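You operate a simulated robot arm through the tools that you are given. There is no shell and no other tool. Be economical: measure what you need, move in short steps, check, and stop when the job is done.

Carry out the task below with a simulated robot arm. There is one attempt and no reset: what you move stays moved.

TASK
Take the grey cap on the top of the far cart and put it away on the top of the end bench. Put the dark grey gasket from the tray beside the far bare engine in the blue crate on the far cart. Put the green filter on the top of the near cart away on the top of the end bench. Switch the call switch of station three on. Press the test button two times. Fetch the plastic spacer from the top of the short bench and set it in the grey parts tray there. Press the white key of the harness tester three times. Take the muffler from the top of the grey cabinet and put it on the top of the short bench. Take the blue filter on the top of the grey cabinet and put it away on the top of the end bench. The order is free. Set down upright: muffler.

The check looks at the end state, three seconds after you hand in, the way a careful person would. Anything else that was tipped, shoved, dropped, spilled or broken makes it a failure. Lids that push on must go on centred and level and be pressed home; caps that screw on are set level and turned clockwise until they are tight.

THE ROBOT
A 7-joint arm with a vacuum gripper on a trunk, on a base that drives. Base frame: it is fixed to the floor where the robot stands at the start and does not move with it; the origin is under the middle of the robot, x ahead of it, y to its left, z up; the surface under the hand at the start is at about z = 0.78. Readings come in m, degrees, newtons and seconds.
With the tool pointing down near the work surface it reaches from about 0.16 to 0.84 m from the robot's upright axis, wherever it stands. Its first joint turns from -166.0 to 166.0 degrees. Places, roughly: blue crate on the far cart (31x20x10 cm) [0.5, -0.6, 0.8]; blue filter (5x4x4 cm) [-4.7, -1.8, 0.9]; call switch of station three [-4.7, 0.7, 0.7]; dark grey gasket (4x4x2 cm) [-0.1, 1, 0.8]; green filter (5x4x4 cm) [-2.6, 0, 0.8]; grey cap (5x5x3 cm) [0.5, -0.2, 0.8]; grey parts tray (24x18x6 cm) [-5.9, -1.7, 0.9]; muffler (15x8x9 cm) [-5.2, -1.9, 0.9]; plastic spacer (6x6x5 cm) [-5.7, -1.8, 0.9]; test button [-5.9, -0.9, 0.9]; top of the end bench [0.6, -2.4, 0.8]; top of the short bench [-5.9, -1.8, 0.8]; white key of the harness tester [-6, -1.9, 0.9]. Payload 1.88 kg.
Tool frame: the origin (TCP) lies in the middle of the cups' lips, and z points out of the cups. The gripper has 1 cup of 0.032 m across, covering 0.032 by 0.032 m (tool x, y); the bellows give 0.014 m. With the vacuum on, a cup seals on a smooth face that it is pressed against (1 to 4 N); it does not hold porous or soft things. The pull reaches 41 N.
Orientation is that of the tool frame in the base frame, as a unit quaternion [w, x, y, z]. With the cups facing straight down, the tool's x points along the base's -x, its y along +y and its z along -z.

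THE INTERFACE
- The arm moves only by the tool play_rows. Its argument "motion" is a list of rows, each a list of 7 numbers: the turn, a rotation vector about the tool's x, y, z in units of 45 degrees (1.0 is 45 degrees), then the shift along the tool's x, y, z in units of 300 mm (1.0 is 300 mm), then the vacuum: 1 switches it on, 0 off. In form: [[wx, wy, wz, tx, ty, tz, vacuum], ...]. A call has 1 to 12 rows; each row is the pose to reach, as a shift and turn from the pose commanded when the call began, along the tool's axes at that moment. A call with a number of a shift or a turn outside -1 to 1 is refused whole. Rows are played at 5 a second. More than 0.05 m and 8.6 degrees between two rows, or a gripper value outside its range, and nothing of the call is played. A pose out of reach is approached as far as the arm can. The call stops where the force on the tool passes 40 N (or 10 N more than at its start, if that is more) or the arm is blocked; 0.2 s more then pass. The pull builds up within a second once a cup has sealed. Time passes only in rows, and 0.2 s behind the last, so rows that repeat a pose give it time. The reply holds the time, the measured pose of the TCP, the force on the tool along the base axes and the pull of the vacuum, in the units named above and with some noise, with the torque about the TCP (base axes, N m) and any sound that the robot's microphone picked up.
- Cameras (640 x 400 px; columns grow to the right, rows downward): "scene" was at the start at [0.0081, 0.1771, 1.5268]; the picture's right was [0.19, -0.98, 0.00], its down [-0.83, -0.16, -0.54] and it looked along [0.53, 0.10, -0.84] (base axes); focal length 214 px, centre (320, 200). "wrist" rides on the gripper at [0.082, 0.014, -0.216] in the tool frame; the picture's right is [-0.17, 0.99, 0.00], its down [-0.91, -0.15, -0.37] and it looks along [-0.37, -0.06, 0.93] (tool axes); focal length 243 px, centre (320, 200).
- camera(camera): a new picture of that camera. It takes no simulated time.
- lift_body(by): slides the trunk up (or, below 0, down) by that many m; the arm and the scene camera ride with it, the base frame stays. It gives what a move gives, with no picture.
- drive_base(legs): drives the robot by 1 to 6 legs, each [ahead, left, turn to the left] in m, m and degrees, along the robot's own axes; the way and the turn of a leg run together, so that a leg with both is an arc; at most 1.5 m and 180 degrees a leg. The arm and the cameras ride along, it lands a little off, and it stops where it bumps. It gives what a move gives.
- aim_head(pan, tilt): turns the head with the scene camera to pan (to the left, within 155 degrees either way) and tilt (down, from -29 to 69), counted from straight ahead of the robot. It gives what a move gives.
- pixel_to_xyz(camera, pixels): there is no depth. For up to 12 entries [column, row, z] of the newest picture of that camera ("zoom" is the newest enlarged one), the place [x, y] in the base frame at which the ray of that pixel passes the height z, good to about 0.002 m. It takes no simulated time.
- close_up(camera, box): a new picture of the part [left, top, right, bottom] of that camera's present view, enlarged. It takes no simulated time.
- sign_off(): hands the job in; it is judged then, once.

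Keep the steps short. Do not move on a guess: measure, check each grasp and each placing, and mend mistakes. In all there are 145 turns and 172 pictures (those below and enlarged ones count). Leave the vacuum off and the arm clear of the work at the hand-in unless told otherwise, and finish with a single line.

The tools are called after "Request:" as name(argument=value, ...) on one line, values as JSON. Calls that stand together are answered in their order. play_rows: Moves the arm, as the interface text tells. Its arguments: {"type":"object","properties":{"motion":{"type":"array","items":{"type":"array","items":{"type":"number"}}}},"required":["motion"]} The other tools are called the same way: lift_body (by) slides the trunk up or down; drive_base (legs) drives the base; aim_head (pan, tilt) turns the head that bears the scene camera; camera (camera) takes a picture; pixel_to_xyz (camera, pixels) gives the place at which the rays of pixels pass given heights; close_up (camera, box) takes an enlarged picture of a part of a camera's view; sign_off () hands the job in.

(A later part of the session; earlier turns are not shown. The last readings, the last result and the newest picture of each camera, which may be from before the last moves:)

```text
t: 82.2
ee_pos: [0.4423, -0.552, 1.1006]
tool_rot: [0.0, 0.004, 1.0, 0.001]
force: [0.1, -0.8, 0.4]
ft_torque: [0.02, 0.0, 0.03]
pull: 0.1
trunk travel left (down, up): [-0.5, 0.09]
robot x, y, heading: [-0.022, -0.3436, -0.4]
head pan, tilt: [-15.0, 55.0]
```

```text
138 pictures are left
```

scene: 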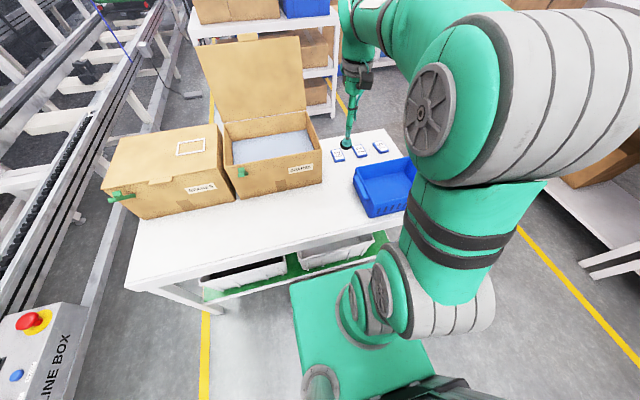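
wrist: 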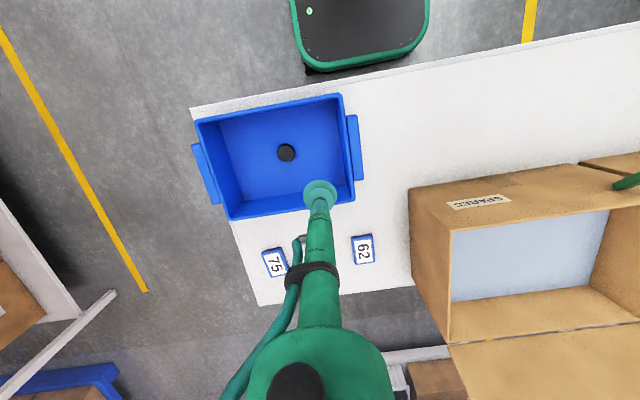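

The gasket lies in the crate at (286,152). Next is the near cart; I'll back off, turn and look.

Request:
play_rows(motion=[[0, 0, 0, 0.13, 0.1, 0, 0], [0, 0, 0, 0.26, 0.2, 0, 0], [0, 0, 0, 0.35, 0.32, 0, 0], [0, 0, 0, 0.35, 0.45, 0, 0], [0, 0, 0, 0.35, 0.6, 0, 0]])

Request:
drive_base(legs=[[-0.4, 0, 0], [0, 0, 180]])

Request:
aim_head(pan=0, tilt=30)

Request:
camera(camera="scene")

```text
t: 83.4
ee_pos: [0.3406, -0.3709, 1.0949]
tool_rot: [0.0, 0.003, 1.0, 0.001]
force: [0.3, -0.2, 0.3]
ft_torque: [0.01, -0.01, 0.01]
pull: 0.0
trunk travel left (down, up): [-0.5, 0.09]
robot x, y, heading: [-0.028, -0.3415, -0.4]
head pan, tilt: [-15.0, 55.0]
```

```text
t: 93.2
ee_pos: [-0.7847, -0.3071, 1.0944]
tool_rot: [0.001, 1.0, -0.008, -0.001]
force: [-1.0, 0.6, -0.3]
ft_torque: [0.02, 0.01, 0.0]
pull: 0.0
trunk travel left (down, up): [-0.5, 0.09]
robot x, y, heading: [-0.4183, -0.3396, 179.1]
head pan, tilt: [-15.0, 55.0]
```

```text
t: 94.0
ee_pos: [-0.7855, -0.3053, 1.0943]
tool_rot: [0.001, 1.0, -0.009, -0.001]
force: [0.2, -0.2, 0.9]
ft_torque: [0.01, -0.03, 0.02]
pull: 0.0
trunk travel left (down, up): [-0.5, 0.09]
robot x, y, heading: [-0.4219, -0.3418, 179.1]
head pan, tilt: [0.0, 30.0]
```

```text
137 pictures are left
```

scene: 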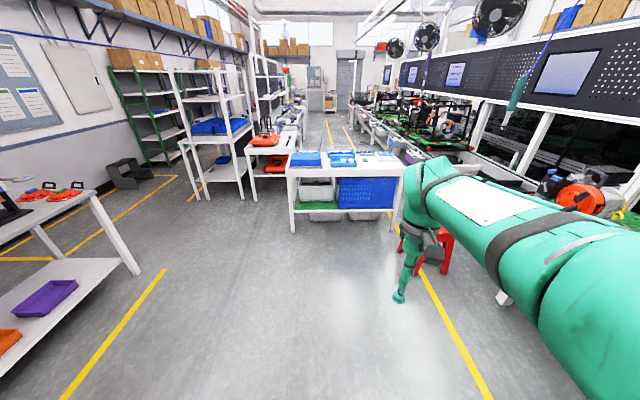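

Request:
close_up(camera="scene", box=[240, 110, 440, 235])

Request:
pixel_to_xyz(camera="scene", pixels=[[286, 178, 0.78], [404, 178, 0.78], [395, 152, 0.78], [290, 152, 0.78], [445, 272, 0], [420, 272, 0], [203, 198, 0.0]])

```text
3.20 times, centred on (340, 172) of scene
```

zoom: 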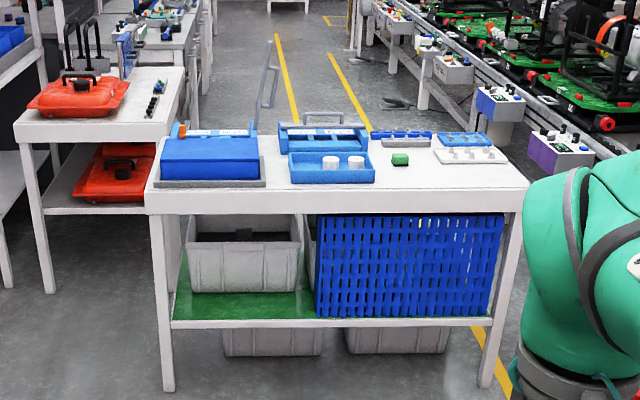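

```text
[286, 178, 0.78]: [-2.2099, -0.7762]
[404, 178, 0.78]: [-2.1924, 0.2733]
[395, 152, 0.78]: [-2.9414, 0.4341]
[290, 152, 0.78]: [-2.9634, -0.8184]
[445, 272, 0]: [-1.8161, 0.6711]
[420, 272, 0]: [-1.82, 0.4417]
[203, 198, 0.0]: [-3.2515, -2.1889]
```

The green filter is at zoom (400,160). I'll drive up to the cart front.

Request:
drive_base(legs=[[1.25, -0.19, 0]])

Request:
aim_head(pan=-8, tilt=50)

Request:
camera(camera="scene")

Request:
camera(camera="wrist")

```text
t: 100.4
ee_pos: [-2.0332, -0.0791, 1.0955]
tool_rot: [0.001, 1.0, -0.016, -0.001]
force: [0.8, 0.6, -0.6]
ft_torque: [0.01, -0.03, -0.01]
pull: 0.1
trunk travel left (down, up): [-0.5, 0.09]
robot x, y, heading: [-1.6718, -0.1194, 178.0]
head pan, tilt: [0.0, 30.0]
```

```text
t: 101.3
ee_pos: [-2.0333, -0.0796, 1.0952]
tool_rot: [0.0, 1.0, -0.016, -0.001]
force: [0.1, -0.2, 1.0]
ft_torque: [0.01, -0.04, -0.02]
pull: 0.1
trunk travel left (down, up): [-0.5, 0.09]
robot x, y, heading: [-1.6685, -0.118, 178.0]
head pan, tilt: [-8.0, 50.0]
```

```text
135 pictures are left
```

scene: 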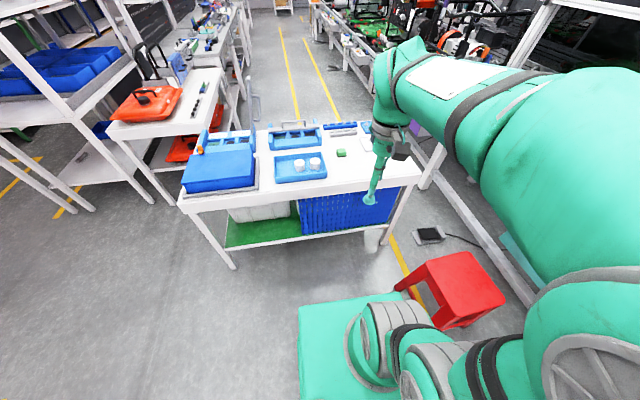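

```text
134 pictures are left
```

wrist: 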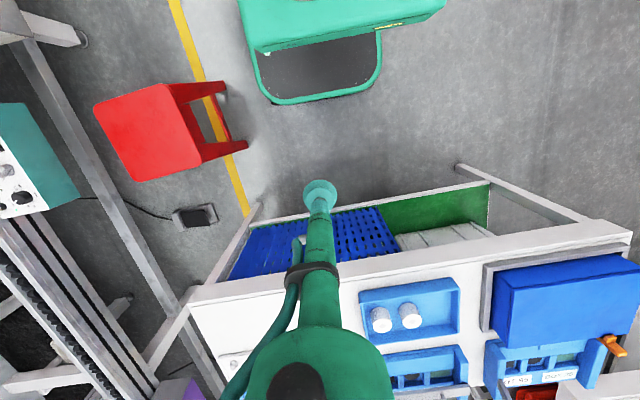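

Request:
pixel_to_xyz(camera="scene", pixels=[[341, 152, 0.82], [341, 152, 0.86], [341, 152, 0.9], [418, 177, 0.82], [180, 202, 0.82], [400, 290, 0.0]])

Request:
pixel_to_xyz(camera="wrist", pixels=[[245, 150, 0], [230, 92, 0], [188, 300, 0.82], [632, 240, 0.82]])

Request:
close_up(camera="scene", box=[300, 120, 400, 180])

```text
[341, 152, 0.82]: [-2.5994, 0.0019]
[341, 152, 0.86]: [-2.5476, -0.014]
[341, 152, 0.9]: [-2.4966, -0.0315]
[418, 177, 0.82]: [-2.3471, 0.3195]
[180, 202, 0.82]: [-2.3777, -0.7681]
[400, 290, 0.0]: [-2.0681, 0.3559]
```

```text
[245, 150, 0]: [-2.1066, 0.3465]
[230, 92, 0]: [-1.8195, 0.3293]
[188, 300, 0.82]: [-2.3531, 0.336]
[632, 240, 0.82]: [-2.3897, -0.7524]
```

```text
6.40 times, centred on (350, 150) of scene
```

zoom: 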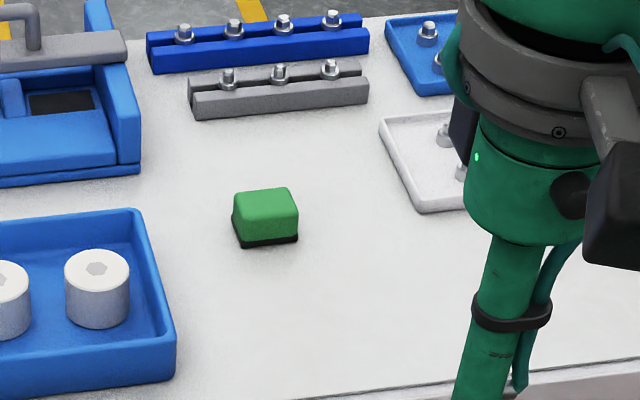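

Request:
drive_base(legs=[[0.2, 0.02, 0]])

Request:
play_rows(motion=[[0, 0, 0, -0.15, 0, 0, 0], [0, 0, 0, -0.3, 0, 0, 0], [0, 0, 0, -0.45, 0, 0.0, 0], [0, 0, 0, -0.6, 0, 0.0, 0]])

Request:
camera(camera="wrist")

Request:
camera(camera="scene")

```text
t: 102.9
ee_pos: [-2.2308, -0.091, 1.0942]
tool_rot: [0.001, 1.0, -0.017, -0.001]
force: [0.5, -0.8, 0.0]
ft_torque: [0.01, -0.01, -0.01]
pull: 0.0
trunk travel left (down, up): [-0.5, 0.09]
robot x, y, heading: [-1.8708, -0.1311, 178.1]
head pan, tilt: [-8.0, 50.0]
```

```text
t: 103.9
ee_pos: [-2.4114, -0.0836, 1.0972]
tool_rot: [0.0, 1.0, -0.018, -0.002]
force: [1.6, -0.5, 0.1]
ft_torque: [0.0, 0.0, 0.01]
pull: 0.1
trunk travel left (down, up): [-0.5, 0.09]
robot x, y, heading: [-1.8686, -0.1351, 178.0]
head pan, tilt: [-8.0, 50.0]
```

```text
132 pictures are left
```

wrist: 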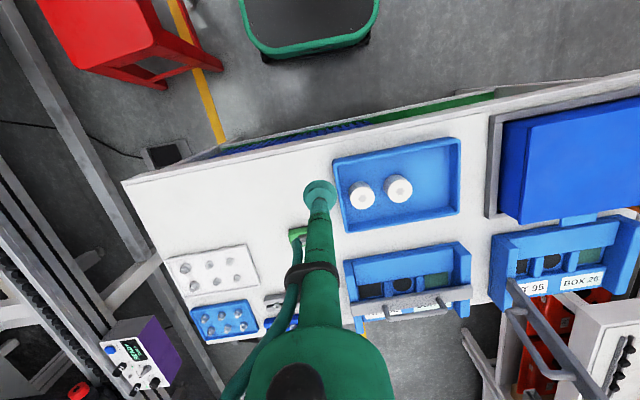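

```text
131 pictures are left
```

scene: 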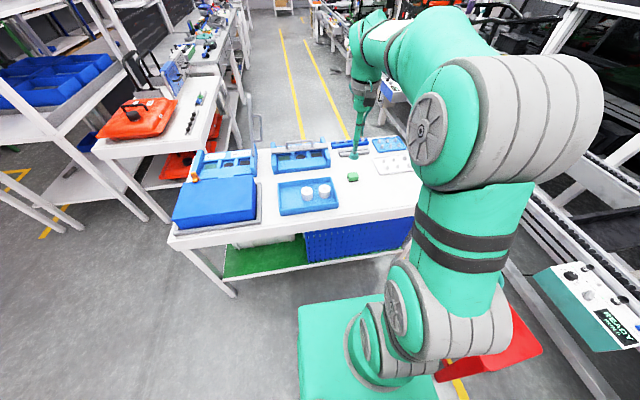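

Request:
close_up(camera="scene", box=[320, 155, 400, 205])

Request:
pixel_to_xyz(camera="scene", pixels=[[353, 175, 0.84], [353, 175, 0.86], [353, 175, 0.88]])

Request:
pixel_to_xyz(camera="wrist", pixels=[[298, 234, 0.84], [298, 234, 0.86], [298, 234, 0.88]])

```text
8.00 times, centred on (360, 180) of scene
```

zoom: 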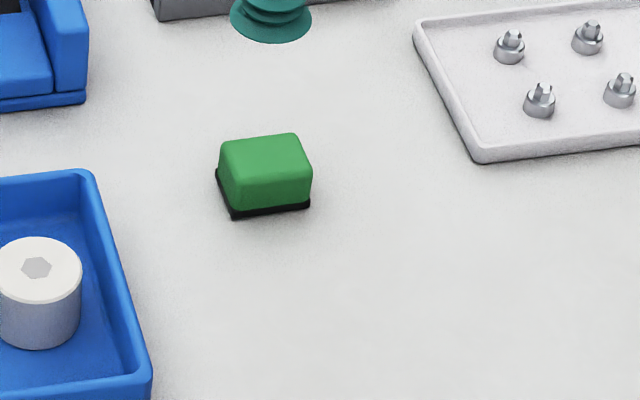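

```text
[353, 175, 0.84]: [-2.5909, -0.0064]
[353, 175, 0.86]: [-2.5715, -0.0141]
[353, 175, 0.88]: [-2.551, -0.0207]
```

```text
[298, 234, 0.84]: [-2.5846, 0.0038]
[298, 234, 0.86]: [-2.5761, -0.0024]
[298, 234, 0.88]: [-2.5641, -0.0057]
```

Request:
play_rows(motion=[[0, 0, 0, -0.14, -0.055, 0, 0], [0, 0, 0, -0.28, -0.11, 0, 0], [0, 0, 0, -0.42, -0.165, 0, 0], [0, 0, 0, -0.562, -0.22, 0, 0], [0, 0, 0, -0.562, -0.22, 0.15, 0], [0, 0, 0, -0.562, -0.22, 0.3, 0], [0, 0, 0, -0.562, -0.22, 0.45, 0], [0, 0, 0, -0.562, -0.22, 0.58, 0], [0, 0, 0, -0.562, -0.22, 0.58, 0]])

Request:
close_up(camera="wrist", box=[270, 140, 370, 240])

Request:
close_up(camera="scene", box=[320, 150, 400, 200])

```text
t: 105.9
ee_pos: [-2.5784, -0.0098, 0.9208]
tool_rot: [0.0, 1.0, -0.018, -0.001]
force: [0.2, 0.0, 1.6]
ft_torque: [0.04, -0.02, 0.0]
pull: 0.0
trunk travel left (down, up): [-0.5, 0.09]
robot x, y, heading: [-1.8697, -0.1279, 177.9]
head pan, tilt: [-8.0, 50.0]
```

```text
4.00 times, centred on (320, 190) of wrist
```

zoom: 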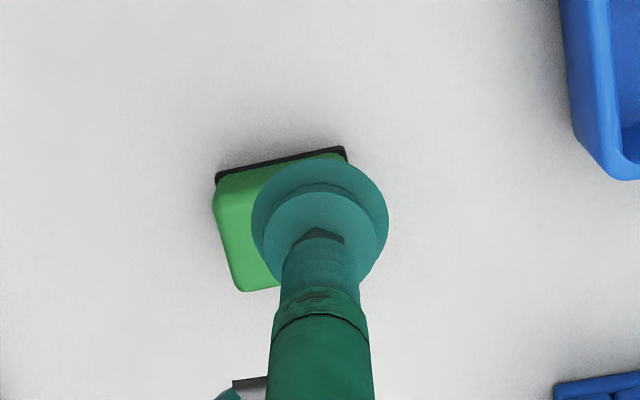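

```text
8.00 times, centred on (360, 175) of scene
```

zoom: 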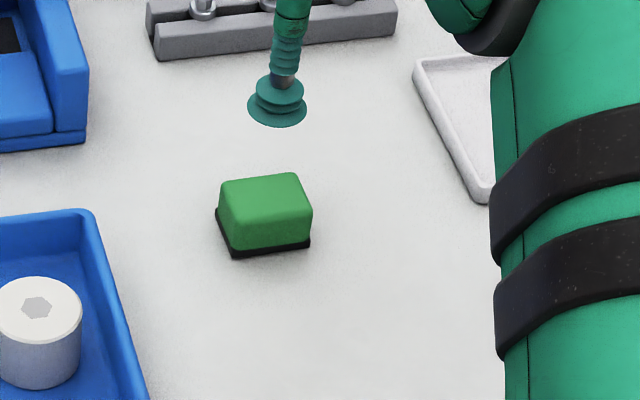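

Request:
pixel_to_xyz(camera="wrist", pixels=[[313, 197, 0.85], [313, 197, 0.86], [313, 197, 0.87]])

Request:
pixel_to_xyz(camera="zoom", pixels=[[268, 197, 0.85], [268, 197, 0.86], [268, 197, 0.87]])

```text
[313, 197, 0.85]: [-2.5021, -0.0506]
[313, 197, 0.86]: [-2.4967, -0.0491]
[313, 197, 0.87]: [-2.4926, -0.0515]
```

```text
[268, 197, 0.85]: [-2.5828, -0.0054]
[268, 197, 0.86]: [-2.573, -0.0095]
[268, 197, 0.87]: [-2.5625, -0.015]
```

The wrist reading used the older picture, so I'll take a fresh one.

Request:
camera(camera="wrist")

Request:
pixel_to_xyz(camera="wrist", pixels=[[313, 197, 0.85], [313, 197, 0.86], [313, 197, 0.87]])

```text
127 pictures are left
```

wrist: 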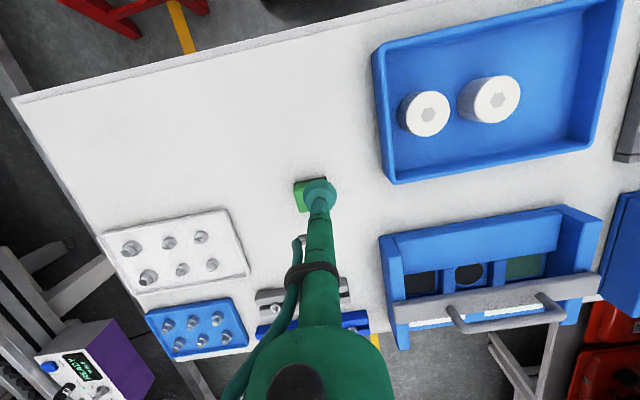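

```text
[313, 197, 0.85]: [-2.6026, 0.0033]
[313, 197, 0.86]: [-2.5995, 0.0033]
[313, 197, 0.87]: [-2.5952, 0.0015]
```

Request:
pixel_to_xyz(camera="wrist", pixels=[[313, 197, 0.81], [313, 197, 0.82], [313, 197, 0.83], [17, 98, 0.78]])

Request:
pixel_to_xyz(camera="zoom", pixels=[[268, 197, 0.81], [268, 197, 0.82], [268, 197, 0.83]])

```text
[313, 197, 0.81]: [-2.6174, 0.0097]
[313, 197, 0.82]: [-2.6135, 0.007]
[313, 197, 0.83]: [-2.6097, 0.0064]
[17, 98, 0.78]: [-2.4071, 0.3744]
```

```text
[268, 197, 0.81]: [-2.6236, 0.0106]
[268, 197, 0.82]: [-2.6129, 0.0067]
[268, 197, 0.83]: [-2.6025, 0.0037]
```

Both agree on z=0.82 at (-2.613,0.007). I'll shift there, lower to 0.86 and look.

Request:
play_rows(motion=[[0, 0, 0, -0.117, -0.052, 0.05, 0], [0, 0, 0, -0.117, -0.052, 0.19, 0], [0, 0, 0, -0.117, -0.052, 0.19, 0]])

Request:
close_up(camera="wrist", box=[270, 140, 370, 240])

Request:
close_up(camera="scene", box=[320, 150, 400, 200])

```text
t: 106.7
ee_pos: [-2.6132, 0.005, 0.8633]
tool_rot: [0.001, 1.0, -0.018, -0.001]
force: [0.3, 0.0, -0.2]
ft_torque: [-0.04, -0.01, -0.01]
pull: 0.1
trunk travel left (down, up): [-0.5, 0.09]
robot x, y, heading: [-1.8702, -0.1308, 178.1]
head pan, tilt: [-8.0, 50.0]
```

```text
4.00 times, centred on (320, 190) of wrist
```

zoom: 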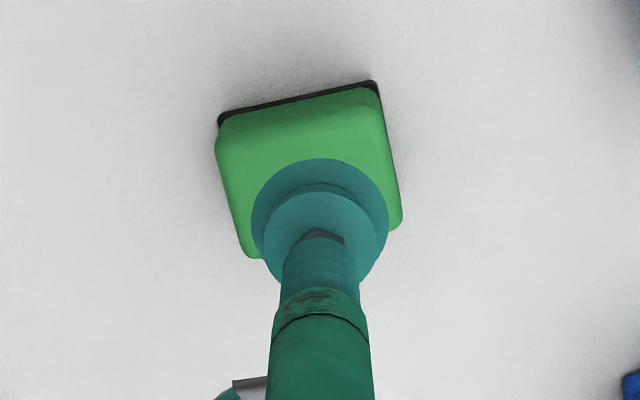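

```text
8.00 times, centred on (360, 175) of scene
```

zoom: 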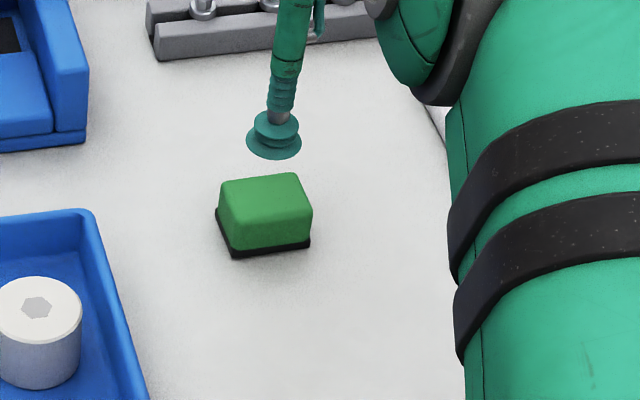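

Nearly centred; small 2.5 mm trim, then press down with vacuum.

Request:
play_rows(motion=[[0, 0, 0, -0.007, -0.008, 0.08, 1], [0, 0, 0, -0.007, -0.008, 0.13, 1], [0, 0, 0, -0.007, -0.008, 0.15, 1], [0, 0, 0, -0.007, -0.008, 0.162, 1], [0, 0, 0, -0.007, -0.008, 0.162, 1], [0, 0, 0, -0.007, -0.008, 0.162, 1], [0, 0, 0, -0.007, -0.008, 0.162, 1]])

```text
t: 108.3
ee_pos: [-2.6146, 0.0077, 0.8147]
tool_rot: [0.001, 1.0, -0.017, -0.001]
force: [0.2, 0.7, 0.1]
ft_torque: [0.01, 0.02, -0.01]
pull: 41.2
trunk travel left (down, up): [-0.5, 0.09]
robot x, y, heading: [-1.8667, -0.1337, 178.3]
head pan, tilt: [-8.0, 50.0]
```

Sealed. I'll lift, retract and drive round to the end bench.

Request:
play_rows(motion=[[0, 0, 0, 0, 0, -0.05, 1], [0, 0, 0, 0, 0, -0.2, 1], [0, 0, 0, 0, 0, -0.35, 1], [0, 0, 0, 0, 0, -0.5, 1], [0, 0, 0, 0, 0, -0.65, 1], [0, 0, 0, 0, 0, -0.8, 1], [0, 0, 0, 0.13, 0.05, -0.88, 1], [0, 0, 0, 0.27, 0.1, -0.95, 1], [0, 0, 0, 0.42, 0.15, -0.95, 1], [0, 0, 0, 0.57, 0.2, -0.95, 1], [0, 0, 0, 0.72, 0.25, -0.95, 1], [0, 0, 0, 0.87, 0.3, -0.95, 1]])

Request:
drive_base(legs=[[-0.4, 0, 0], [0, 0, 92], [1.35, 0, 0], [0, 1.2, 0], [0, 0.8, 0]])

Request:
camera(camera="wrist")

Request:
camera(camera="scene")

```text
t: 110.9
ee_pos: [-2.355, -0.0913, 1.101]
tool_rot: [0.001, 1.0, -0.017, -0.002]
force: [-0.1, 0.1, -0.7]
ft_torque: [0.0, -0.04, 0.04]
pull: 40.8
trunk travel left (down, up): [-0.5, 0.09]
robot x, y, heading: [-1.8688, -0.1327, 178.1]
head pan, tilt: [-8.0, 50.0]
```

```text
t: 133.1
ee_pos: [0.488, -1.9813, 1.1005]
tool_rot: [0.002, 0.707, 0.707, -0.001]
force: [-0.4, 0.0, -0.1]
ft_torque: [-0.03, 0.01, -0.01]
pull: 41.0
trunk travel left (down, up): [-0.5, 0.09]
robot x, y, heading: [0.5085, -1.4971, -89.8]
head pan, tilt: [-8.0, 50.0]
```

```text
124 pictures are left
```

wrist: 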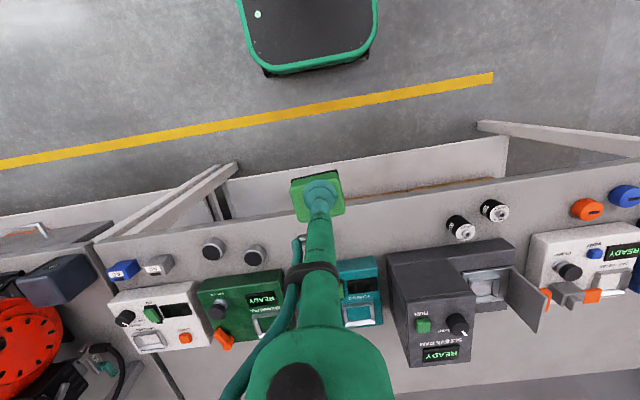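

```text
123 pictures are left
```

scene: 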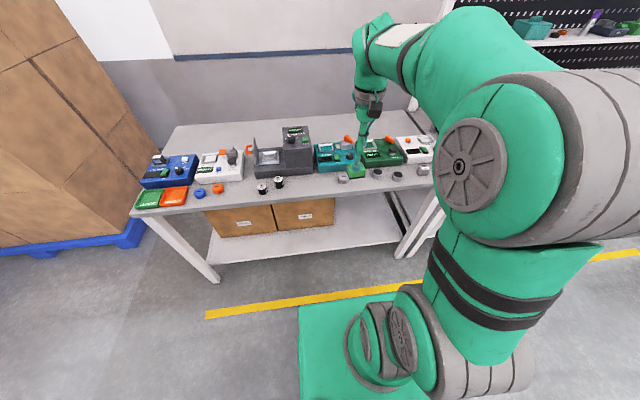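

I'll place the filter at (0.57,-2.18), right of the cap. First to z≈0.92.

Request:
play_rows(motion=[[0, 0, 0, -0.12, 0.1, 0, 1], [0, 0, 0, -0.24, 0.2, 0, 1], [0, 0, 0, -0.38, 0.273, 0, 1], [0, 0, 0, -0.53, 0.273, 0, 1], [0, 0, 0, -0.663, 0.273, 0, 1], [0, 0, 0, -0.663, 0.273, 0.15, 1], [0, 0, 0, -0.663, 0.273, 0.3, 1], [0, 0, 0, -0.663, 0.273, 0.45, 1], [0, 0, 0, -0.663, 0.273, 0.6, 1], [0, 0, 0, -0.663, 0.273, 0.6, 1]])

Request:
camera(camera="wrist")

```text
t: 135.3
ee_pos: [0.571, -2.1818, 0.9221]
tool_rot: [0.002, 0.707, 0.707, 0.0]
force: [-0.2, -0.6, 0.3]
ft_torque: [-0.01, -0.03, -0.03]
pull: 40.8
trunk travel left (down, up): [-0.5, 0.09]
robot x, y, heading: [0.5124, -1.4924, -89.9]
head pan, tilt: [-8.0, 50.0]
```

```text
122 pictures are left
```

wrist: 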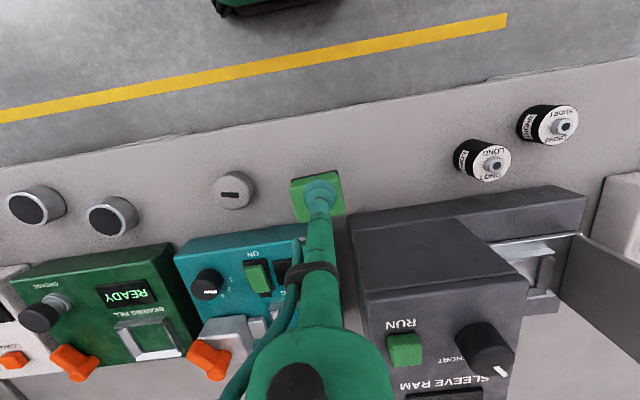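

The spot is clear. Down to contact.

Request:
play_rows(motion=[[0, 0, 0, 0, 0, 0.06, 1], [0, 0, 0, 0, 0, 0.09, 1], [0, 0, 0, 0, 0, 0.11, 1], [0, 0, 0, 0, 0, 0.125, 1], [0, 0, 0, 0, 0, 0.125, 1]])

```text
t: 136.5
ee_pos: [0.5718, -2.1803, 0.8838]
tool_rot: [0.002, 0.706, 0.708, 0.0]
force: [0.2, 0.4, 1.7]
ft_torque: [-0.02, 0.03, 0.03]
pull: 40.2
trunk travel left (down, up): [-0.5, 0.09]
robot x, y, heading: [0.5072, -1.4947, -89.8]
head pan, tilt: [-8.0, 50.0]
```

Request:
play_rows(motion=[[0, 0, 0, 0, 0, 0.01, 1], [0, 0, 0, 0, 0, 0.015, 1], [0, 0, 0, 0, 0, 0.015, 1]])

```text
t: 137.3
ee_pos: [0.5712, -2.182, 0.8824]
tool_rot: [0.003, 0.706, 0.708, -0.002]
force: [-0.7, 3.4, 20.5]
ft_torque: [0.0, 0.06, 0.0]
pull: 40.3
trunk travel left (down, up): [-0.5, 0.09]
robot x, y, heading: [0.5088, -1.4941, -90.0]
head pan, tilt: [-8.0, 50.0]
```

Firm contact. Release, rise, look.

Request:
play_rows(motion=[[0, 0, 0, 0, 0, -0.012, 0], [0, 0, 0, 0, 0, -0.012, 0], [0, 0, 0, 0, 0, -0.012, 0], [0, 0, 0, 0, 0, -0.06, 0], [0, 0, 0, 0, 0, -0.2, 0], [0, 0, 0, 0, 0, -0.35, 0], [0, 0, 0, 0, 0, -0.5, 0], [0, 0, 0, 0.1, 0, -0.6, 0], [0, 0, 0, 0.22, 0, -0.7, 0], [0, 0, 0, 0.36, 0, -0.73, 0], [0, 0, 0, 0.5, 0, -0.73, 0], [0, 0, 0, 0.65, 0, -0.73, 0]])

Request:
camera(camera="wrist")

```text
t: 139.9
ee_pos: [0.5697, -1.9822, 1.0974]
tool_rot: [0.001, 0.706, 0.708, 0.0]
force: [-0.4, 0.7, -0.8]
ft_torque: [0.03, 0.05, 0.03]
pull: 0.0
trunk travel left (down, up): [-0.5, 0.09]
robot x, y, heading: [0.5073, -1.4947, -89.6]
head pan, tilt: [-8.0, 50.0]
```

```text
121 pictures are left
```

wrist: 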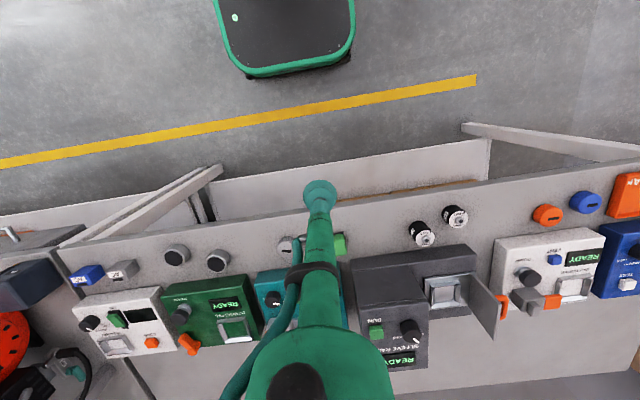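

The filter stands at (340,245). Now the western jobs; the blue filter comes last. I'll drive west and look for a way past the near cart.

Request:
drive_base(legs=[[0, -1.3, 0], [0, -0.6, 0], [0, 0, -90]])

Request:
aim_head(pan=0, tilt=25)

Request:
camera(camera="scene")

```text
t: 153.1
ee_pos: [-1.8459, -1.5806, 1.0973]
tool_rot: [0.001, 1.0, 0.006, 0.0]
force: [0.0, 0.9, 0.4]
ft_torque: [0.01, -0.02, -0.02]
pull: 0.0
trunk travel left (down, up): [-0.5, 0.09]
robot x, y, heading: [-1.3551, -1.5114, -179.2]
head pan, tilt: [-8.0, 50.0]
```

```text
t: 154.0
ee_pos: [-1.8452, -1.5797, 1.0967]
tool_rot: [0.001, 1.0, 0.006, -0.001]
force: [0.0, 0.5, 0.0]
ft_torque: [-0.01, 0.01, -0.01]
pull: 0.0
trunk travel left (down, up): [-0.5, 0.09]
robot x, y, heading: [-1.3584, -1.5166, -179.3]
head pan, tilt: [0.0, 25.0]
```

```text
120 pictures are left
```

scene: 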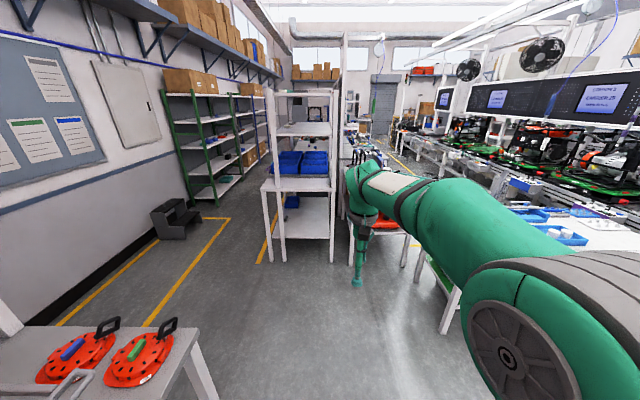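

Request:
pixel_to_xyz(camera="scene", pixels=[[283, 262, 0], [333, 262, 0], [351, 264, 0], [404, 267, 0], [446, 331, 0], [417, 283, 0], [215, 205, 0], [258, 263, 0], [190, 238, 0], [445, 150, 0]])

Request:
close_up(camera="scene", box=[250, 60, 450, 185])

```text
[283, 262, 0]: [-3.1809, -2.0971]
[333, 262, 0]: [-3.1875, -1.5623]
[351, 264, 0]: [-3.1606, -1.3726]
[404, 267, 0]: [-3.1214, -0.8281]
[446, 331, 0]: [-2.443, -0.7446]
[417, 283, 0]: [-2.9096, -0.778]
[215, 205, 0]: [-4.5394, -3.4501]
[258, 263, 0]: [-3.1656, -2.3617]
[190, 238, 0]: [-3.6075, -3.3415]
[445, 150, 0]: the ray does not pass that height
```

```text
3.20 times, centred on (350, 122) of scene
```

zoom: 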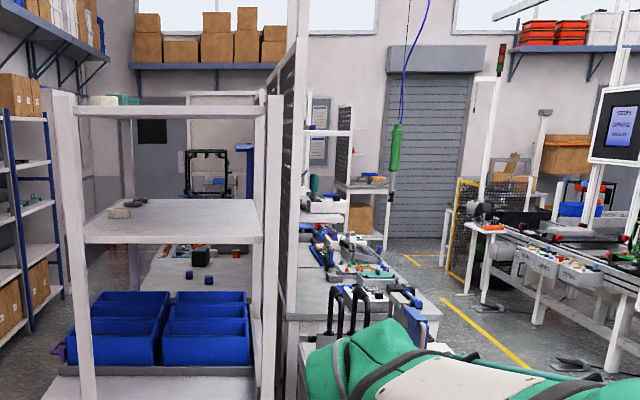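

Request:
pixel_to_xyz(camera="scene", pixels=[[196, 333, 0.85], [30, 325, 0.85], [148, 325, 0], [228, 218, 0], [160, 235, 0], [207, 226, 0]])

Request:
drive_base(legs=[[0.95, 0, 0]])

Request:
aim_head(pan=35, tilt=25)

Request:
camera(camera="scene")

```text
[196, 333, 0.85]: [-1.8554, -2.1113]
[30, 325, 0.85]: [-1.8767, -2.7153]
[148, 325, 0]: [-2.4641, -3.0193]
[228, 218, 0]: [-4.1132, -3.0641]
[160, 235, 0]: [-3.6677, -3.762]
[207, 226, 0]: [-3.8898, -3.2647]
```

```text
t: 159.0
ee_pos: [-2.8088, -1.5937, 1.0975]
tool_rot: [0.001, 1.0, 0.007, -0.001]
force: [-0.3, -0.2, -0.8]
ft_torque: [0.0, 0.01, 0.01]
pull: 0.0
trunk travel left (down, up): [-0.5, 0.09]
robot x, y, heading: [-2.3188, -1.5268, -179.2]
head pan, tilt: [0.0, 25.0]
```

```text
t: 160.0
ee_pos: [-2.807, -1.5939, 1.0965]
tool_rot: [0.0, 1.0, 0.006, -0.001]
force: [-0.3, 0.0, -0.1]
ft_torque: [0.01, -0.02, -0.04]
pull: 0.1
trunk travel left (down, up): [-0.5, 0.09]
robot x, y, heading: [-2.32, -1.5264, -179.1]
head pan, tilt: [35.0, 25.0]
```

```text
118 pictures are left
```

scene: 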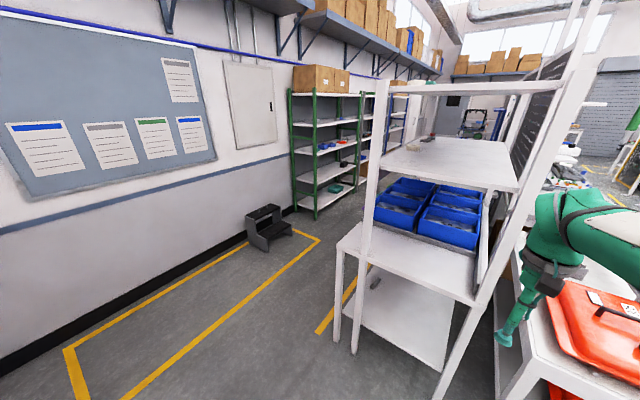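

The wall aisle (y≈-2.75) looks about 1.2 m wide. I'll strafe into it and look ahead.

Request:
pixel_to_xyz(camera="scene", pixels=[[315, 218, 0], [358, 187, 0], [270, 250, 0], [337, 343, 0], [318, 333, 0]])

Request:
drive_base(legs=[[0, 1.2, 0]])

Request:
aim_head(pan=0, tilt=25)

Request:
camera(camera="scene")

```text
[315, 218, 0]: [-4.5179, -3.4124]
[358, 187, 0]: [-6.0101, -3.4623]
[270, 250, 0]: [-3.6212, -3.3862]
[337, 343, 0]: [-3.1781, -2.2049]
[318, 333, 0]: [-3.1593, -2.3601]
```

```text
t: 166.0
ee_pos: [-2.804, -2.766, 1.0955]
tool_rot: [0.001, 1.0, -0.002, -0.001]
force: [-0.1, -0.5, -0.5]
ft_torque: [0.02, -0.01, -0.01]
pull: 0.0
trunk travel left (down, up): [-0.5, 0.09]
robot x, y, heading: [-2.3135, -2.7103, 179.7]
head pan, tilt: [35.0, 25.0]
```

```text
t: 167.0
ee_pos: [-2.8037, -2.7665, 1.0959]
tool_rot: [0.001, 1.0, -0.003, -0.001]
force: [0.2, -0.4, 0.3]
ft_torque: [-0.03, -0.01, -0.01]
pull: 0.0
trunk travel left (down, up): [-0.5, 0.09]
robot x, y, heading: [-2.3127, -2.711, 179.6]
head pan, tilt: [0.0, 25.0]
```

```text
117 pictures are left
```

scene: 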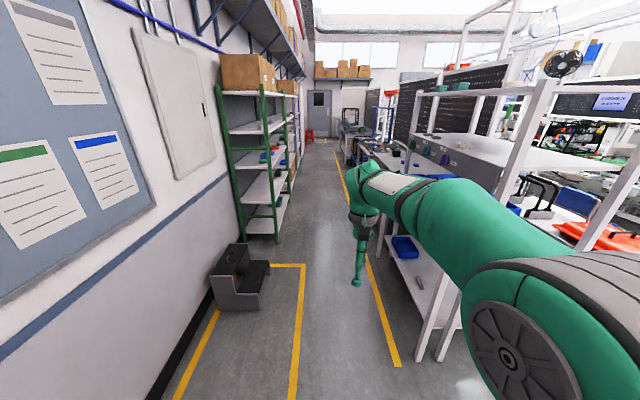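

Clear aisle. I'll drive ahead to x≈-4.3 and look right.

Request:
drive_base(legs=[[1.0, 0, 0], [1.0, 0, 0]])

Request:
aim_head(pan=-55, tilt=30)

Request:
camera(camera="scene")

```text
t: 177.0
ee_pos: [-4.8193, -2.7952, 1.0965]
tool_rot: [0.0, 1.0, 0.011, -0.001]
force: [1.1, 0.5, 0.1]
ft_torque: [0.01, -0.03, 0.0]
pull: 0.0
trunk travel left (down, up): [-0.5, 0.09]
robot x, y, heading: [-4.3279, -2.7227, -179.0]
head pan, tilt: [0.0, 25.0]
```

```text
t: 178.3
ee_pos: [-4.8195, -2.7954, 1.0971]
tool_rot: [0.001, 1.0, 0.011, -0.001]
force: [0.1, 0.5, -0.2]
ft_torque: [-0.02, -0.01, -0.02]
pull: 0.2
trunk travel left (down, up): [-0.5, 0.09]
robot x, y, heading: [-4.3284, -2.7234, -178.5]
head pan, tilt: [-55.0, 30.0]
```

```text
116 pictures are left
```

scene: 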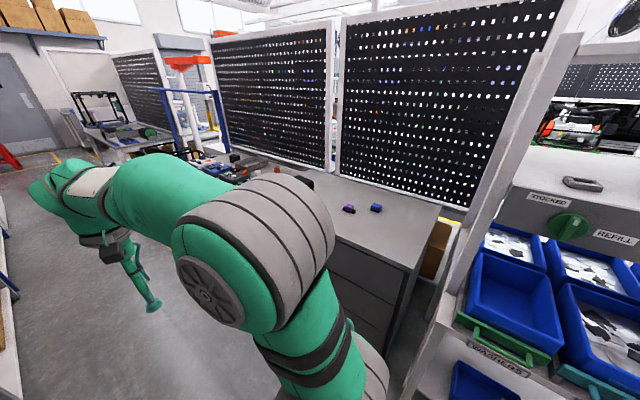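

The cabinet with a purple and a blue filter is at (360,210). I'll drive a bit further and turn to face it.

Request:
drive_base(legs=[[0.75, 0, 0], [0, 0, -91]])

Request:
aim_head(pan=20, tilt=35)

Request:
camera(camera="scene")

Request:
camera(camera="wrist")

```text
t: 186.2
ee_pos: [-5.1544, -2.2497, 1.0971]
tool_rot: [0.0, 0.713, -0.701, -0.001]
force: [1.3, -0.4, -0.2]
ft_torque: [-0.02, -0.02, -0.01]
pull: 0.1
trunk travel left (down, up): [-0.5, 0.09]
robot x, y, heading: [-5.0865, -2.7388, 91.0]
head pan, tilt: [-55.0, 30.0]
```

```text
t: 187.7
ee_pos: [-5.1543, -2.25, 1.0972]
tool_rot: [0.0, 0.713, -0.701, -0.001]
force: [0.1, -0.2, -0.7]
ft_torque: [0.01, 0.02, 0.0]
pull: 0.0
trunk travel left (down, up): [-0.5, 0.09]
robot x, y, heading: [-5.0874, -2.7403, 90.9]
head pan, tilt: [20.0, 35.0]
```

```text
115 pictures are left
```

scene: 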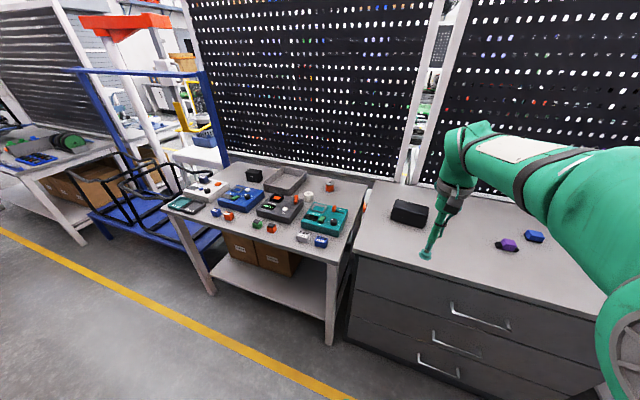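

```text
114 pictures are left
```

wrist: 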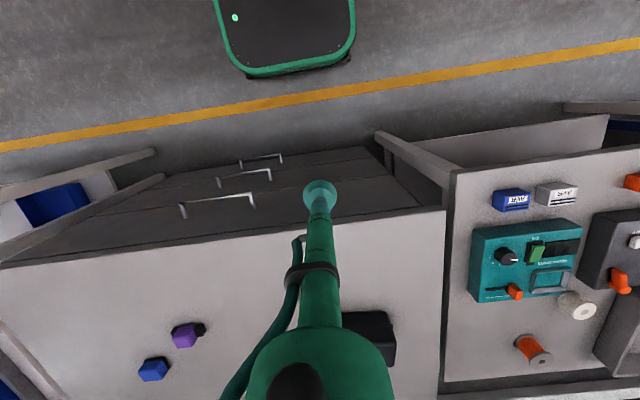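

Request:
close_up(camera="scene", box=[160, 155, 360, 280])

Request:
close_up(camera="scene", box=[360, 180, 440, 240])

Request:
pixel_to_xyz(camera="scene", pixels=[[410, 207, 0.98], [392, 223, 0.88], [426, 225, 0.88], [356, 252, 0.88], [349, 262, 0.85], [345, 255, 0.85], [368, 185, 0.85], [285, 185, 0.88], [308, 200, 0.88]])

```text
3.20 times, centred on (260, 218) of scene
```

zoom: 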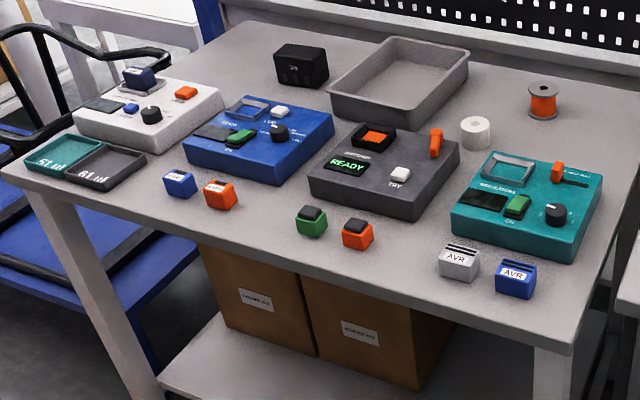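

```text
6.67 times, centred on (400, 210) of scene
```

zoom: 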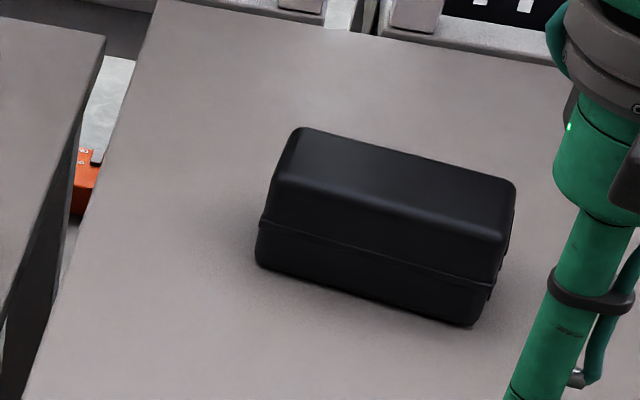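

```text
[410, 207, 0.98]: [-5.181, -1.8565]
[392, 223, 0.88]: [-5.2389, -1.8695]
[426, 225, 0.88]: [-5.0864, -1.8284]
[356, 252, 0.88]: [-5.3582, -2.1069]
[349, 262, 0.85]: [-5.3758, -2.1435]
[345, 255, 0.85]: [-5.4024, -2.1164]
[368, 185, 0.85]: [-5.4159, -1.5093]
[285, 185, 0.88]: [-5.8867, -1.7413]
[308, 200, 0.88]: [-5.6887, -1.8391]
```

The short bench: spacer is the white cylinder at zoom (475,132), tray behind at (400,80). I'll drive in front of it.

Request:
drive_base(legs=[[0, 0.66, -1], [0.18, 0, 0]])

Request:
aim_head(pan=5, tilt=48)

Request:
camera(camera="scene")

Request:
camera(camera="wrist")

```text
t: 192.4
ee_pos: [-5.8066, -2.0797, 1.0964]
tool_rot: [0.0, 0.71, -0.704, -0.001]
force: [0.0, -0.3, 0.6]
ft_torque: [0.0, -0.02, 0.0]
pull: 0.0
trunk travel left (down, up): [-0.5, 0.09]
robot x, y, heading: [-5.744, -2.5696, 90.5]
head pan, tilt: [20.0, 35.0]
```

```text
t: 193.2
ee_pos: [-5.8068, -2.0799, 1.0967]
tool_rot: [0.0, 0.71, -0.704, -0.001]
force: [-0.3, 0.0, 0.3]
ft_torque: [0.04, -0.03, -0.05]
pull: 0.0
trunk travel left (down, up): [-0.5, 0.09]
robot x, y, heading: [-5.7445, -2.5704, 90.5]
head pan, tilt: [5.0, 48.0]
```

```text
111 pictures are left
```

scene: 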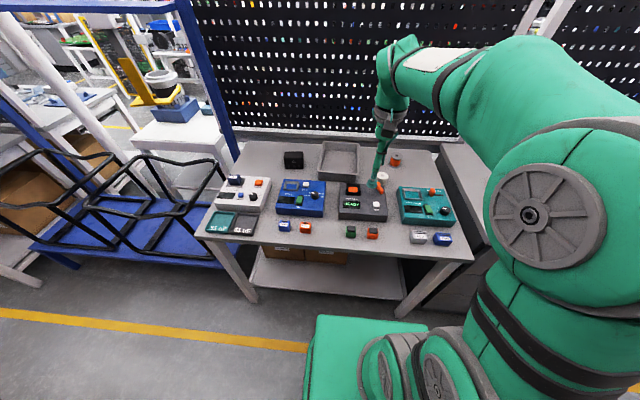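

```text
110 pictures are left
```

wrist: 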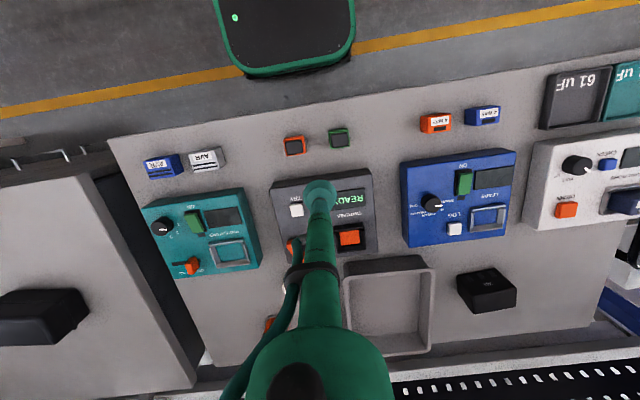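

Request:
close_up(camera="scene", box=[270, 140, 400, 240])

Request:
close_up(camera="wrist", box=[390, 140, 530, 260])

```text
4.00 times, centred on (335, 190) of scene
```

zoom: 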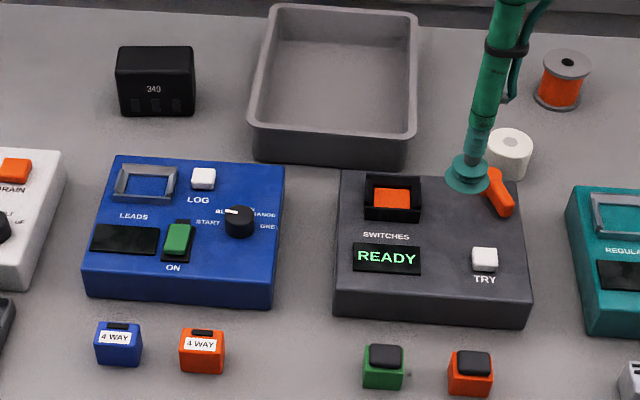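

```text
3.33 times, centred on (460, 200) of wrist
```

zoom: 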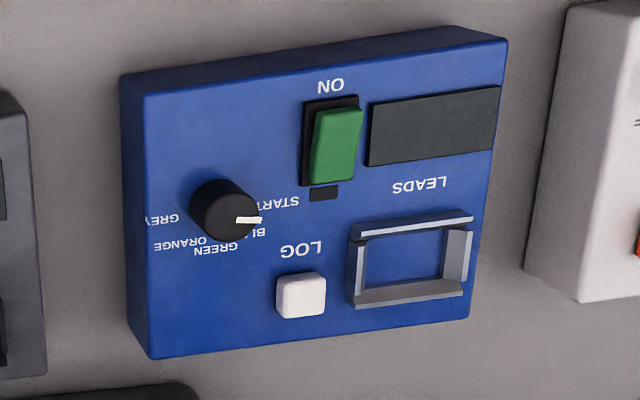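

LEADS (blue) is the harness tester with the white LOG key; its place matches. I'll measure the key, the spacer and the tray on both cameras.

Request:
pixel_to_xyz(camera="scene", pixels=[[305.7, 184, 0.88], [305.7, 184, 0.9], [305.7, 184, 0.92], [305.7, 184, 0.94], [382.7, 174, 0.88], [382.7, 174, 0.9], [382.7, 174, 0.92], [376, 195, 0.9], [376, 205, 0.9]])

Request:
pixel_to_xyz(camera="wrist", pixels=[[454, 228, 0.88], [454, 228, 0.9], [454, 228, 0.92], [454, 228, 0.94], [345, 345, 0.86], [430, 345, 0.86], [345, 280, 0.86], [435, 265, 0.92], [345, 265, 0.92]])

```text
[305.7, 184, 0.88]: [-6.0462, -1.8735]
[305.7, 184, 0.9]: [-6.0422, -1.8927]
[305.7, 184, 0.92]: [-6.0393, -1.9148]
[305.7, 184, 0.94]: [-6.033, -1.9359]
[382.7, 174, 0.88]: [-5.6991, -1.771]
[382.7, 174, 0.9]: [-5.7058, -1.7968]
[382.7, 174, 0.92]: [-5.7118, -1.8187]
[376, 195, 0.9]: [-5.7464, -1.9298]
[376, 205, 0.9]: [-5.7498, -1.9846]
```

```text
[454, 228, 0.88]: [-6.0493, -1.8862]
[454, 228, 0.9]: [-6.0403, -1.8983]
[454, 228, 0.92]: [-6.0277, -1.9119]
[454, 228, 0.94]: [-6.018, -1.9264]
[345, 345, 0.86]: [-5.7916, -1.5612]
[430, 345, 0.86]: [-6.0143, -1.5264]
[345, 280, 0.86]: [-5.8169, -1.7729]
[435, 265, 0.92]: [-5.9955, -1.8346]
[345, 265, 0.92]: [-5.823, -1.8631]
```

Key top ≈(-6.04,-1.897,0.905). I'll move above it at z≈0.96 and check.

Request:
play_rows(motion=[[0, 0, 0, -0.1, 0.12, 0, 0], [0, 0, 0, -0.2, 0.24, 0, 0], [0, 0, 0, -0.3, 0.36, 0, 0], [0, 0, 0, -0.4, 0.48, 0, 0], [0, 0, 0, -0.5, 0.6, 0, 0], [0, 0, 0, -0.6, 0.7, 0, 0], [0, 0, 0, -0.617, 0.771, 0.08, 0], [0, 0, 0, -0.617, 0.771, 0.2, 0], [0, 0, 0, -0.617, 0.771, 0.33, 0], [0, 0, 0, -0.617, 0.771, 0.45, 0], [0, 0, 0, -0.617, 0.771, 0.45, 0]])

Request:
camera(camera="wrist")

Request:
close_up(camera="wrist", box=[270, 140, 370, 240])

Request:
close_up(camera="scene", box=[260, 150, 360, 230])

```text
t: 195.6
ee_pos: [-6.0406, -1.8979, 0.9616]
tool_rot: [0.0, 0.71, -0.704, -0.001]
force: [0.0, -0.9, -0.7]
ft_torque: [-0.02, 0.03, -0.01]
pull: 0.1
trunk travel left (down, up): [-0.5, 0.09]
robot x, y, heading: [-5.7416, -2.5714, 90.6]
head pan, tilt: [5.0, 48.0]
```

```text
107 pictures are left
```

wrist: 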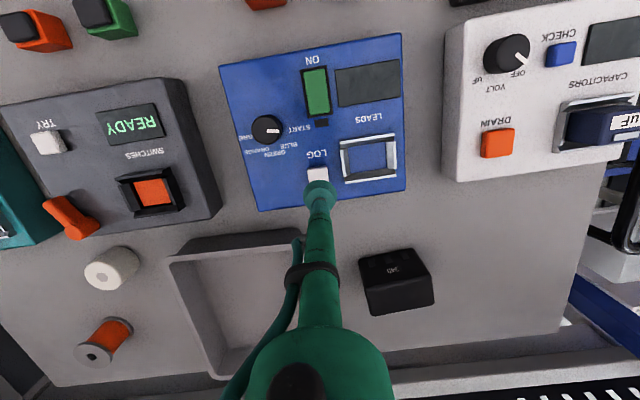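

```text
4.00 times, centred on (320, 190) of wrist
```

zoom: 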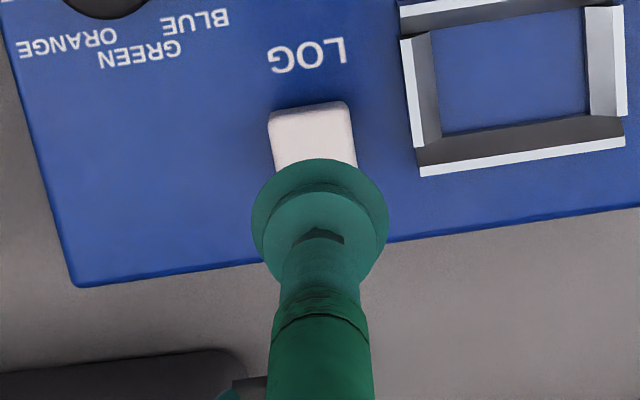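

```text
5.00 times, centred on (310, 190) of scene
```

zoom: 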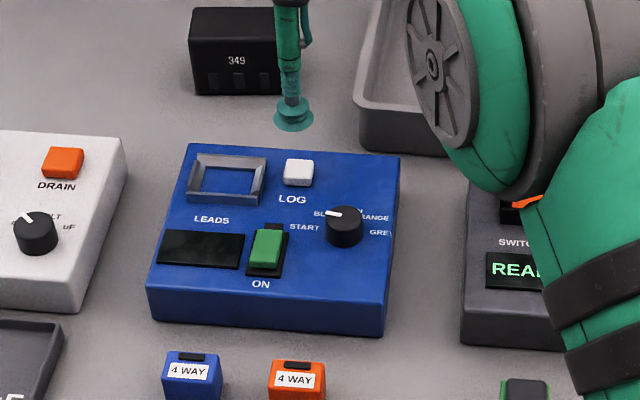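

Small trim (2 mm), then touch the key and read the force.

Request:
play_rows(motion=[[0, 0, 0, 0.008, -0.007, 0.1, 0], [0, 0, 0, 0.008, -0.007, 0.16, 0], [0, 0, 0, 0.008, -0.007, 0.19, 0], [0, 0, 0, 0.008, -0.007, 0.2, 0], [0, 0, 0, 0.008, -0.007, 0.2, 0]])

```text
t: 196.8
ee_pos: [-6.0379, -1.8994, 0.9018]
tool_rot: [0.0, 0.71, -0.704, -0.002]
force: [0.7, 0.7, 0.8]
ft_torque: [0.0, 0.0, 0.01]
pull: 0.0
trunk travel left (down, up): [-0.5, 0.09]
robot x, y, heading: [-5.7481, -2.5691, 90.7]
head pan, tilt: [5.0, 48.0]
```

Request:
play_rows(motion=[[0, 0, 0, 0, 0, 0.01, 0], [0, 0, 0, 0, 0, 0.02, 0], [0, 0, 0, 0, 0, 0.02, 0]])

Request:
close_up(camera="scene", box=[260, 150, 360, 230])

```text
t: 197.6
ee_pos: [-6.0391, -1.8996, 0.8959]
tool_rot: [-0.001, 0.71, -0.704, -0.002]
force: [-0.1, -0.9, 2.6]
ft_torque: [0.04, 0.04, -0.01]
pull: 0.1
trunk travel left (down, up): [-0.5, 0.09]
robot x, y, heading: [-5.744, -2.5731, 90.6]
head pan, tilt: [5.0, 48.0]
heard: click
```

```text
5.00 times, centred on (310, 190) of scene
```

zoom: 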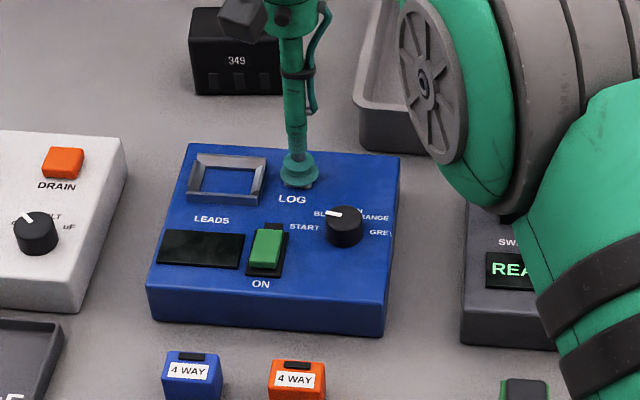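

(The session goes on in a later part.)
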